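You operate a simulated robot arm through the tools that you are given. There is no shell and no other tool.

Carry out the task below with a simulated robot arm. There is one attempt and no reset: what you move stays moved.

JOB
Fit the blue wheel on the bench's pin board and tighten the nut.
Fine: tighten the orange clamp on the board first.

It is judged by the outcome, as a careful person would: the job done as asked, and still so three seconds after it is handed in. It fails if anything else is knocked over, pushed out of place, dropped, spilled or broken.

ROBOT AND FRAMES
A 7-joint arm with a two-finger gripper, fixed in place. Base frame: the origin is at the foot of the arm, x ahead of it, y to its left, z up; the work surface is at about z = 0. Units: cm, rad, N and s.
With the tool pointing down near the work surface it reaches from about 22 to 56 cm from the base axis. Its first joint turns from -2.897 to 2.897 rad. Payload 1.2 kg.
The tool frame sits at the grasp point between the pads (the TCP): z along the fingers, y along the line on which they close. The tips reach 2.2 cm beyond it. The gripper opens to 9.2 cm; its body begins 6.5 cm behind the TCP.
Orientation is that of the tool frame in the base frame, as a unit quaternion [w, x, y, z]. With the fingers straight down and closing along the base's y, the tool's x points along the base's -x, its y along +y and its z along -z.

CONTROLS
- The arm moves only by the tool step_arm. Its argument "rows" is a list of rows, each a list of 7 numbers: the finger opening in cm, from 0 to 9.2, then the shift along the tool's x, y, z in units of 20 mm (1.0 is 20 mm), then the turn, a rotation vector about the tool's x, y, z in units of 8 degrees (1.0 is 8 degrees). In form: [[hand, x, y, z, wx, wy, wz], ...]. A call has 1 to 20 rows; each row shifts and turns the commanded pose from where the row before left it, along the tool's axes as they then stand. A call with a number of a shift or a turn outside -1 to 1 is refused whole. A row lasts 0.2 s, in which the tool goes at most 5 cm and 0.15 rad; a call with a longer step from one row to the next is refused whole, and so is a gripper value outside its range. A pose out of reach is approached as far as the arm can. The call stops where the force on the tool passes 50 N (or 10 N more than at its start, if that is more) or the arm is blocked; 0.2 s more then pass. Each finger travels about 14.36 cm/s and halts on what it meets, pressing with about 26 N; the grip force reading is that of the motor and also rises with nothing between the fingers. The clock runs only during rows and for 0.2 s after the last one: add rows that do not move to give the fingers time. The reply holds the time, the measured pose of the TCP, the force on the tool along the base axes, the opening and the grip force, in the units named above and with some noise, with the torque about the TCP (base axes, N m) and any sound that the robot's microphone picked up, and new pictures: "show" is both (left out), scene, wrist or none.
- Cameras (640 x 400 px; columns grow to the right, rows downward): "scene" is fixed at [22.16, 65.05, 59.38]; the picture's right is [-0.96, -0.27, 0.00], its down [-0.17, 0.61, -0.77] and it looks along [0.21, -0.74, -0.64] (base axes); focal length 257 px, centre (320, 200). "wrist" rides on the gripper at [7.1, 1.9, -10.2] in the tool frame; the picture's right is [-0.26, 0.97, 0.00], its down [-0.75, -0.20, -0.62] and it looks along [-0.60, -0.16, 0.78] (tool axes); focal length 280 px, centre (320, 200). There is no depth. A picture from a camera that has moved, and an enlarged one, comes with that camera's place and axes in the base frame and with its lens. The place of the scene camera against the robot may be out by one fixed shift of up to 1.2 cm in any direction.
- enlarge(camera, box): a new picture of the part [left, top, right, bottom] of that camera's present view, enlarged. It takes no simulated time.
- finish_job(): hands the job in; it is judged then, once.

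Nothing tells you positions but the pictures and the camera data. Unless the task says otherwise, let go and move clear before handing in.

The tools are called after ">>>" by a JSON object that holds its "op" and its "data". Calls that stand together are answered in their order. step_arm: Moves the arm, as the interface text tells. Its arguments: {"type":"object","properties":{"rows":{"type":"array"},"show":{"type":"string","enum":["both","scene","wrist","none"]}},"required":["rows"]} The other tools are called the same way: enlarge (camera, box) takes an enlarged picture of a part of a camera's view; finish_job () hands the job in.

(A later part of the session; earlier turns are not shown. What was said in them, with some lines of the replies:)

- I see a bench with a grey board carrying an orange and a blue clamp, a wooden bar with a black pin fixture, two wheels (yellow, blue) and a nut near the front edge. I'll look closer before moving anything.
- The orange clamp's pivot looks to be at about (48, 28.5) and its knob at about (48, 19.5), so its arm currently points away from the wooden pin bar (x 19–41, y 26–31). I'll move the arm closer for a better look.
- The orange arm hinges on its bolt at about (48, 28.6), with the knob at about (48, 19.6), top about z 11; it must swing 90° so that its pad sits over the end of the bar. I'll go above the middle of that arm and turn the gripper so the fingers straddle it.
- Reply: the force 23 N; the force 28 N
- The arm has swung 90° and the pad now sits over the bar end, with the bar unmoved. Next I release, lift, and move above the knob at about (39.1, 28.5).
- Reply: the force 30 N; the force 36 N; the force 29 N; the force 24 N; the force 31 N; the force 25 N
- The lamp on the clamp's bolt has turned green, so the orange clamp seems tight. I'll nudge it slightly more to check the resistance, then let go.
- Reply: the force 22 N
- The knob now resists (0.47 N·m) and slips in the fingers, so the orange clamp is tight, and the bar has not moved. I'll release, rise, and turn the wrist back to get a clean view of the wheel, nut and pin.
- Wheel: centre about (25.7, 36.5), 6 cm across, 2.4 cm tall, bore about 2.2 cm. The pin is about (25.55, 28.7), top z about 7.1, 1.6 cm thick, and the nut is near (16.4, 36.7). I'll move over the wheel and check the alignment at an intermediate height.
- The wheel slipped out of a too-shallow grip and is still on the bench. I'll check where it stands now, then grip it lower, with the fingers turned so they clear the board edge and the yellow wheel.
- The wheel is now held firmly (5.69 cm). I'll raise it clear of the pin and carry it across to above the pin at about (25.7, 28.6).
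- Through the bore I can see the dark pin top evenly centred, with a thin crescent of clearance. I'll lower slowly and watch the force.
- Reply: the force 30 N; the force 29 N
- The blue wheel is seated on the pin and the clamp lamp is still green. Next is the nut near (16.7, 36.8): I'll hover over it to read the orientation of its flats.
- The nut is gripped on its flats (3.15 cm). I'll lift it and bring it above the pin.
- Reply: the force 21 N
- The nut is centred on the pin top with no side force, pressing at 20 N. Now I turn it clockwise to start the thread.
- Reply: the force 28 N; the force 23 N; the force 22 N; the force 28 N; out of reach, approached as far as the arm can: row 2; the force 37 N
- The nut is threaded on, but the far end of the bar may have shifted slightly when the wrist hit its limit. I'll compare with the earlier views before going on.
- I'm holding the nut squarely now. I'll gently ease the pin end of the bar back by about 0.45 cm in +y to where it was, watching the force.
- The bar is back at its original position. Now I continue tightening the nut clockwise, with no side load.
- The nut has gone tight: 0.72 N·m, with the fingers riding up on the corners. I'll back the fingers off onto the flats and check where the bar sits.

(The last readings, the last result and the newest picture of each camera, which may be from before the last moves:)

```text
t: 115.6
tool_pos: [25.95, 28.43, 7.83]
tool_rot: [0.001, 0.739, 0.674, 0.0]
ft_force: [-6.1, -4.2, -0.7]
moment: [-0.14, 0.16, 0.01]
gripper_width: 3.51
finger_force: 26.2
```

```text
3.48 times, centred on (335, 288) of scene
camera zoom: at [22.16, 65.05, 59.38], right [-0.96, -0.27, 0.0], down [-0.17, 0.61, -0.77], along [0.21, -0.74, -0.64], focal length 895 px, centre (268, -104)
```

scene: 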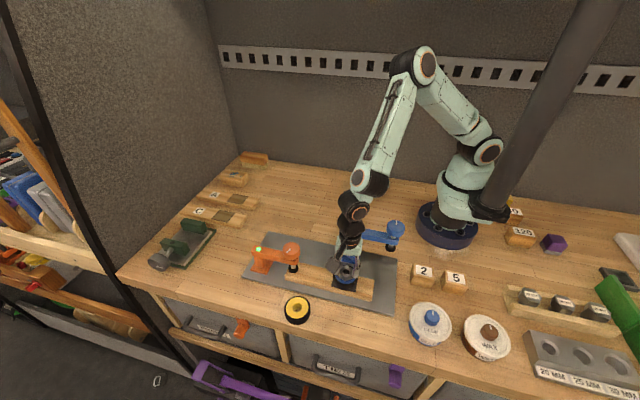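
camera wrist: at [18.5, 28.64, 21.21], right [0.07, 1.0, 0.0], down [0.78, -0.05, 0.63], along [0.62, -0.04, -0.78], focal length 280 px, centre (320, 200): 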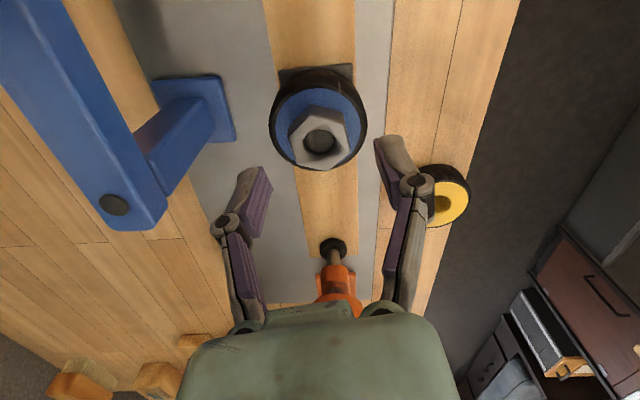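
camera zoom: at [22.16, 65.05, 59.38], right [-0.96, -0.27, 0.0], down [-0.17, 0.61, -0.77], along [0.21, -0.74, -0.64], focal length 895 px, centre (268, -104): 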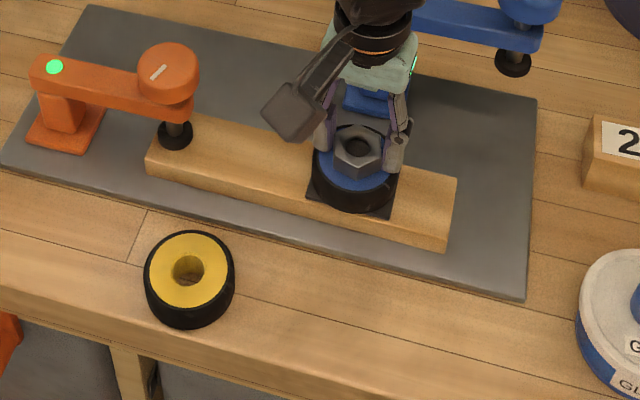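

>>> {"op": "step_arm", "data": {"rows": [[3.8, 0, 0, 0.0, 0, 0, 0], [5.0, 0, 0, 0.0, 0, 0, 0], [5.0, 0, 0, 0.0, 0, 0, -0.95], [5.0, 0, 0, 0.0, 0, 0, -0.95], [5.0, 0, 0, 0.0, 0, 0, 0]], "show": "none"}}

>>> {"op": "enlarge", "data": {"camera": "wrist", "box": [220, 60, 420, 210]}}

>>> {"op": "enlarge", "data": {"camera": "scene", "box": [270, 230, 400, 345]}}

>>> {"op": "enlarge", "data": {"camera": "scene", "box": [322, 238, 372, 288]}}

```text
t: 116.8
tool_pos: [25.83, 28.52, 7.95]
tool_rot: [0.001, 0.642, 0.767, 0.0]
ft_force: [-0.3, 0.0, -0.6]
moment: [0.01, 0.0, 0.02]
gripper_width: 4.98
finger_force: 0.0
```

```text
2.67 times, centred on (320, 135) of wrist
camera zoom: at [26.44, 35.83, 18.09], right [1.0, -0.09, 0.0], down [-0.07, -0.78, 0.63], along [-0.05, -0.62, -0.78], focal length 748 px, centre (320, 373)
```

zoom: 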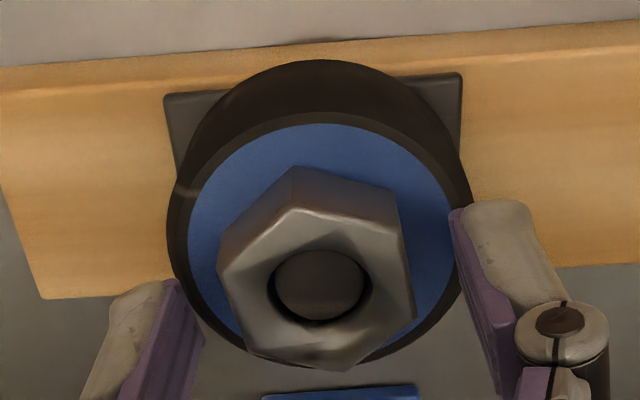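

```text
3.48 times, centred on (335, 288) of scene
camera zoom: at [22.16, 65.05, 59.38], right [-0.96, -0.27, 0.0], down [-0.17, 0.61, -0.77], along [0.21, -0.74, -0.64], focal length 895 px, centre (268, -104)
```

zoom: 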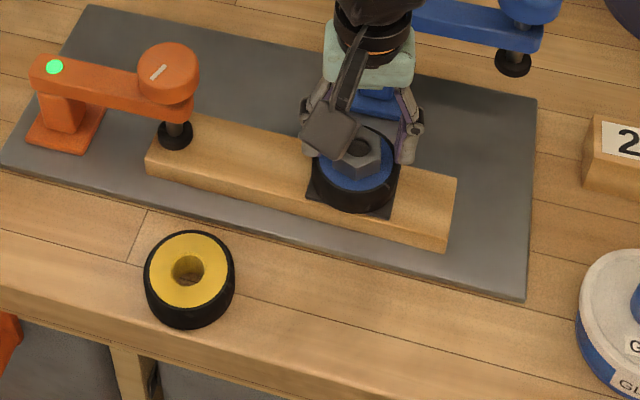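

```text
8.00 times, centred on (347, 263) of scene
camera zoom: at [22.16, 65.05, 59.38], right [-0.96, -0.27, 0.0], down [-0.17, 0.61, -0.77], along [0.21, -0.74, -0.64], focal length 2059 px, centre (104, -304)
```

zoom: 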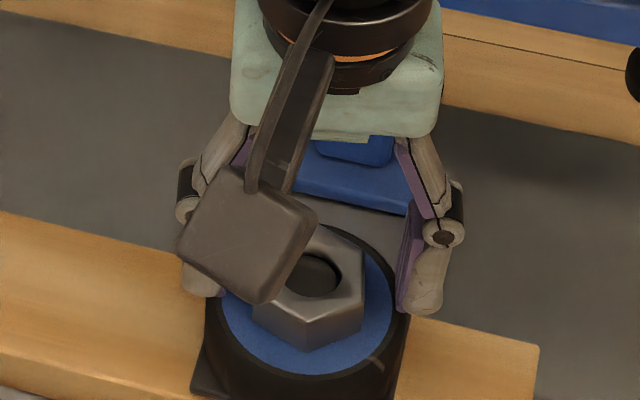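

>>> {"op": "step_arm", "data": {"rows": [[5.0, 0.14, 0, 0.0, 0, 0, 0], [4.0, 0, 0, 0.0, 0, 0, 0], [3.0, 0, 0, 0.0, 0, 0, 0], [2.0, 0, 0, 0.0, 0, 0, 0], [2.0, 0, 0, 0.0, 0, 0, 0]], "show": "none"}}

>>> {"op": "step_arm", "data": {"rows": [[2.0, -0.05, -0.009, 0.0, 0, 0, 0], [2.0, -0.05, -0.009, 0.0, 0, 0, 0], [2.0, -0.05, -0.009, 0.0, 0, 0, 0], [2.0, 0, 0, 0.0, 0, 0, 0]], "show": "none"}}

>>> {"op": "enlarge", "data": {"camera": "scene", "box": [322, 238, 372, 288]}}

>>> {"op": "enlarge", "data": {"camera": "wrist", "box": [220, 60, 420, 210]}}

```text
t: 118.0
tool_pos: [25.9, 28.88, 8.03]
tool_rot: [0.001, 0.643, 0.766, 0.001]
ft_force: [6.5, 3.8, 0.7]
moment: [0.06, -0.11, -0.01]
gripper_width: 3.13
finger_force: 26.4
```

```text
t: 119.0
tool_pos: [25.79, 28.42, 7.95]
tool_rot: [0.001, 0.643, 0.766, 0.001]
ft_force: [6.5, 8.6, 5.7]
moment: [0.28, -0.12, 0.05]
gripper_width: 3.13
finger_force: 26.5
```

```text
8.00 times, centred on (347, 263) of scene
camera zoom: at [22.16, 65.05, 59.38], right [-0.96, -0.27, 0.0], down [-0.17, 0.61, -0.77], along [0.21, -0.74, -0.64], focal length 2059 px, centre (104, -304)
```

zoom: 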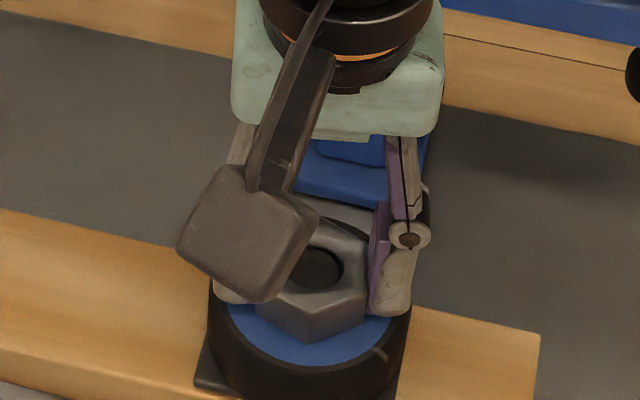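

```text
2.67 times, centred on (320, 135) of wrist
camera zoom: at [26.43, 35.8, 18.11], right [1.0, -0.09, 0.0], down [-0.07, -0.78, 0.62], along [-0.05, -0.62, -0.78], focal length 748 px, centre (320, 373)
```

zoom: 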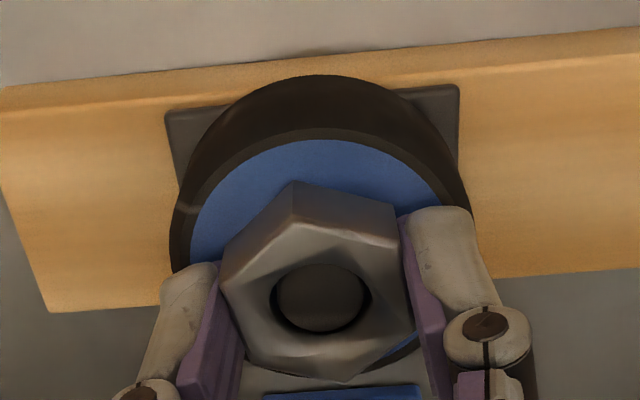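

>>> {"op": "step_arm", "data": {"rows": [[2.0, 0, 0, 0.0, 0, 0, 0.4], [2.0, 0, 0, 0.0, 0, 0, 0.4], [2.0, 0, 0, 0, 0, 0, 0]], "show": "none"}}

>>> {"op": "step_arm", "data": {"rows": [[2.0, 0, 0, 0.0, 0, 0, 0.3], [2.0, 0, 0, 0, 0, 0, 0]], "show": "none"}}

```text
t: 119.8
tool_pos: [25.79, 28.39, 7.94]
tool_rot: [0.002, 0.686, 0.728, 0.001]
ft_force: [6.6, 5.6, 12.6]
moment: [0.12, -0.07, 0.29]
gripper_width: 3.14
finger_force: 26.0
```

```text
t: 120.4
tool_pos: [25.85, 28.47, 8.01]
tool_rot: [0.001, 0.7, 0.714, 0.0]
ft_force: [8.3, 5.0, 9.1]
moment: [0.07, -0.2, 0.66]
gripper_width: 3.18
finger_force: 26.2
```

>>> {"op": "enlarge", "data": {"camera": "scene", "box": [322, 238, 372, 288]}}

>>> {"op": "enlarge", "data": {"camera": "wrist", "box": [220, 60, 420, 210]}}

>>> {"op": "enlarge", "data": {"camera": "scene", "box": [230, 200, 410, 312]}}

```text
8.00 times, centred on (347, 263) of scene
camera zoom: at [22.16, 65.05, 59.38], right [-0.96, -0.27, 0.0], down [-0.17, 0.61, -0.77], along [0.21, -0.74, -0.64], focal length 2059 px, centre (104, -304)
```

zoom: 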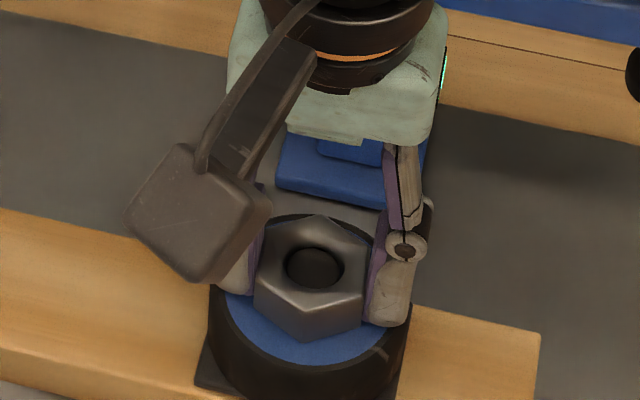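

```text
2.67 times, centred on (320, 135) of wrist
camera zoom: at [27.53, 35.6, 18.07], right [0.97, -0.24, 0.0], down [-0.19, -0.76, 0.62], along [-0.15, -0.61, -0.78], focal length 748 px, centre (320, 373)
```

zoom: 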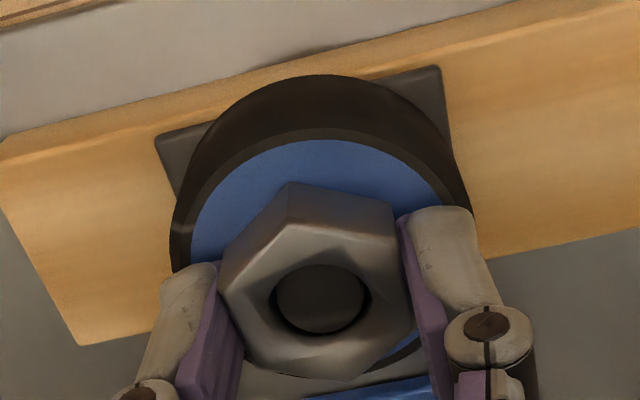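

```text
3.56 times, centred on (320, 256) of scene
camera zoom: at [22.16, 65.05, 59.38], right [-0.96, -0.27, 0.0], down [-0.17, 0.61, -0.77], along [0.21, -0.74, -0.64], focal length 915 px, centre (320, 1)
```

zoom: 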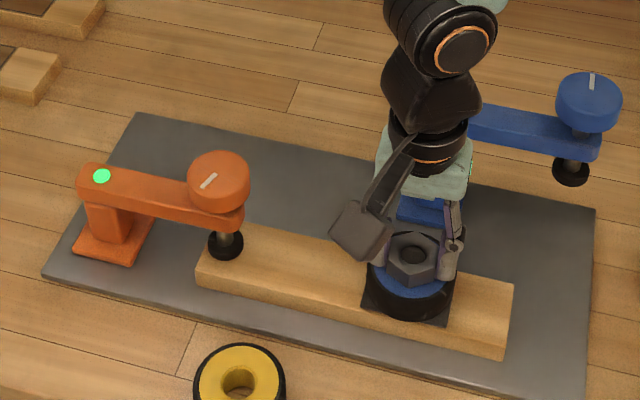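

The nut holds at 0.66 N·m without slipping, the wheel is clamped under it and the bar is in its original place. I'll let go and lift clear.

>>> {"op": "step_arm", "data": {"rows": [[3.4, 0, 0, 0, 0, 0, 0], [5.0, 0, 0, 0, 0, 0, 0], [5.4, 0, 0, 0, 0, 0, 0], [5.4, 0, 0, -0.3, 0, 0, 0], [5.4, 0, 0, -0.6, 0, 0, 0], [5.4, 0, 0, -0.8, 0, 0, 0], [5.4, 0, 0, -0.8, 0, 0, 0], [5.4, 0, 0, -0.8, 0, 0, 0], [5.4, 0, 0, -0.8, 0, 0, 0], [5.4, 0, 0, -0.8, 0, 0, 0], [5.4, 0, 0, -0.8, 0, 0, 0], [5.4, 0, 0, 0, 0, 0, 0]]}}

>>> {"op": "enlarge", "data": {"camera": "scene", "box": [322, 238, 372, 288]}}

>>> {"op": "enlarge", "data": {"camera": "wrist", "box": [220, 0, 420, 150]}}

>>> {"op": "enlarge", "data": {"camera": "scene", "box": [230, 200, 410, 312]}}

```text
t: 123.0
tool_pos: [25.77, 28.46, 19.34]
tool_rot: [0.001, 0.7, 0.715, 0.0]
ft_force: [-0.2, 0.1, -0.1]
moment: [0.01, -0.01, 0.01]
gripper_width: 5.39
finger_force: 0.2
camera wrist: at [27.52, 35.65, 29.44], right [0.97, -0.24, 0.0], down [-0.19, -0.76, 0.63], along [-0.15, -0.61, -0.78], focal length 280 px, centre (320, 200)
```

scene: 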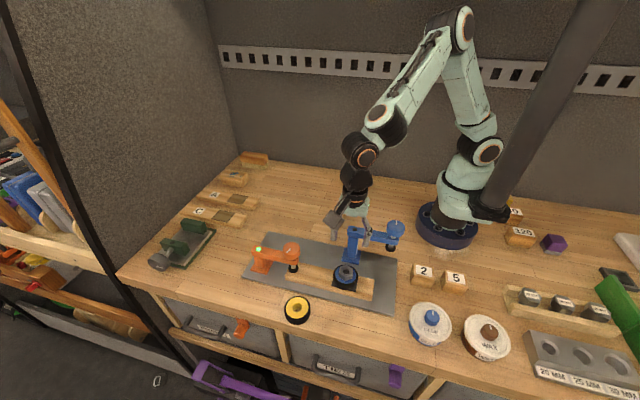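
wrist: 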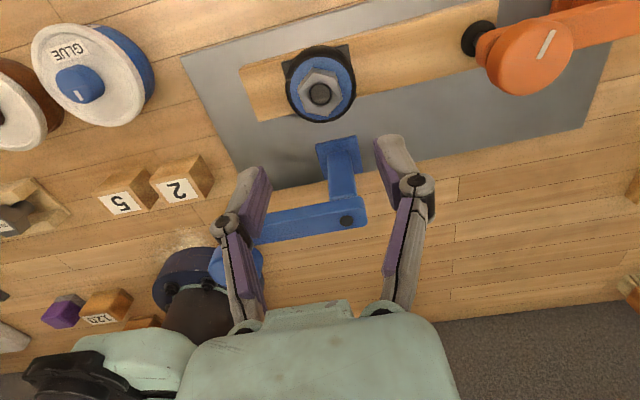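

```text
8.00 times, centred on (347, 263) of scene
camera zoom: at [22.16, 65.05, 59.38], right [-0.96, -0.27, 0.0], down [-0.17, 0.61, -0.77], along [0.21, -0.74, -0.64], focal length 2059 px, centre (104, -304)
```

zoom: 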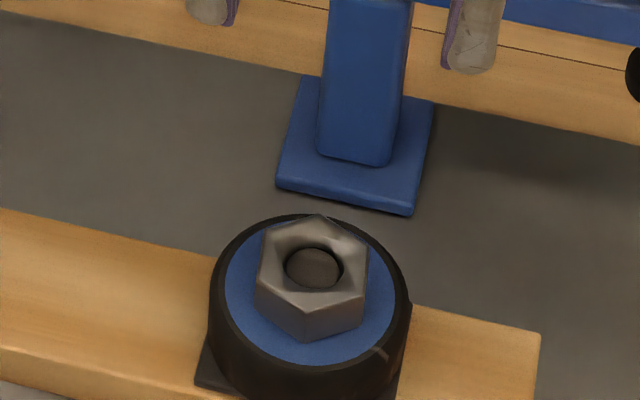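

```text
2.67 times, centred on (320, 75) of wrist
camera zoom: at [27.52, 35.65, 29.44], right [0.97, -0.24, 0.0], down [-0.19, -0.76, 0.63], along [-0.15, -0.61, -0.78], focal length 748 px, centre (320, 533)
```

zoom: 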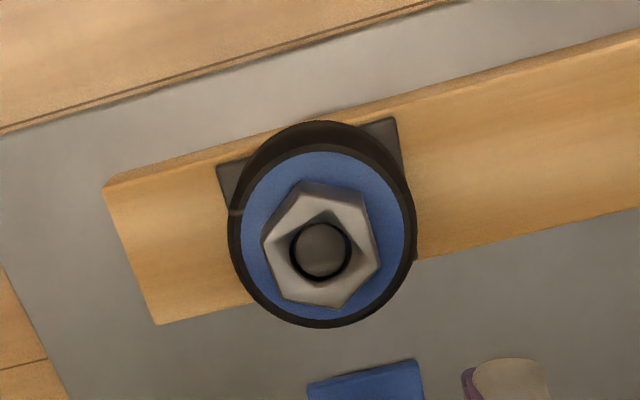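

```text
3.56 times, centred on (320, 256) of scene
camera zoom: at [22.16, 65.05, 59.38], right [-0.96, -0.27, 0.0], down [-0.17, 0.61, -0.77], along [0.21, -0.74, -0.64], focal length 915 px, centre (320, 1)
```

zoom: 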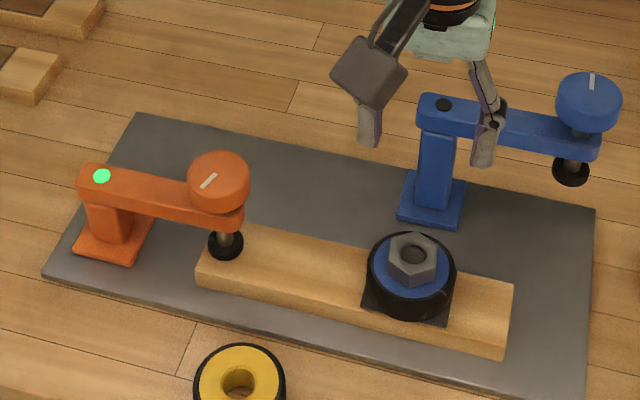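

The wheel sits on the pin with the nut tight on top, the orange clamp lamp is green, the bar is where it started and nothing else has moved. I'll raise the arm a little further and then hand in.

>>> {"op": "step_arm", "data": {"rows": [[5.4, 0, 0, -0.8, 0, 0, 0], [5.4, 0, 0, -0.8, 0, 0, 0], [5.4, 0, 0, -0.8, 0, 0, 0], [5.4, 0, 0, 0, 0, 0, 0], [5.4, 0, 0, 0, 0, 0, 0]], "show": "scene"}}

>>> {"op": "enlarge", "data": {"camera": "scene", "box": [230, 200, 410, 345]}}

```text
t: 124.2
tool_pos: [25.76, 28.27, 24.13]
tool_rot: [0.001, 0.7, 0.714, 0.0]
ft_force: [0.0, -0.4, -0.1]
moment: [-0.02, -0.02, -0.03]
gripper_width: 5.38
finger_force: 0.0
```

scene: 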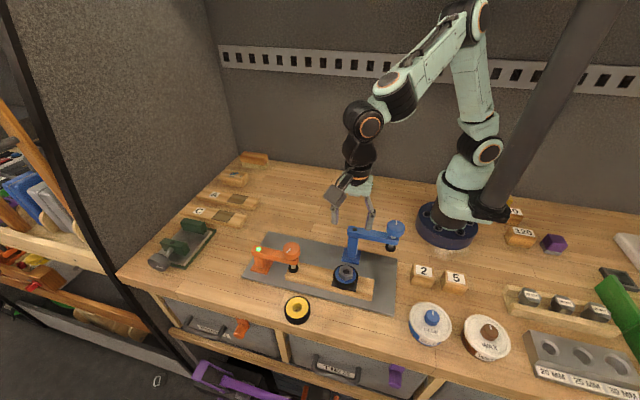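

```text
2.76 times, centred on (320, 272) of scene
camera zoom: at [22.16, 65.05, 59.38], right [-0.96, -0.27, 0.0], down [-0.17, 0.61, -0.77], along [0.21, -0.74, -0.64], focal length 710 px, centre (320, 0)
```

zoom: 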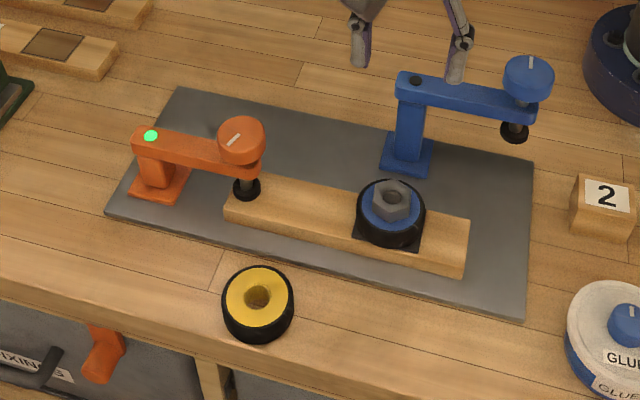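

Everything is in place: the orange clamp is tight on the bar with its lamp green, the blue wheel is on the pin, the nut is tight, and the arm is clear. I'm handing the job in.

>>> {"op": "finish_job", "data": {}}

```text
The job is handed in.
```

I tightened the orange clamp first, then fitted the blue wheel on the pin and tightened the nut. I have handed the job in.

- **Clamp:** I swung its arm over the wooden bar and turned the knob until it slipped in the fingers. Its lamp turned green and stayed green to the end.
- **Wheel:** my first grip was too shallow and the wheel stayed on the bench, so I gripped it lower. It now sits on the plate around the pin.
- **Nut:** it is threaded on and tight against the wheel, with the last turn reaching about 0.66 N·m. No light or marker shows the nut is tight, so that torque is the only evidence.
- **Bar:** the pin end shifted a few millimetres twice, once when the wrist reached its turning limit and once while tightening. I eased it back both times, and in the last pictures it matches its starting position.

The yellow wheel and the other items look unmoved in the final view, and the arm was lifted clear before I handed in.
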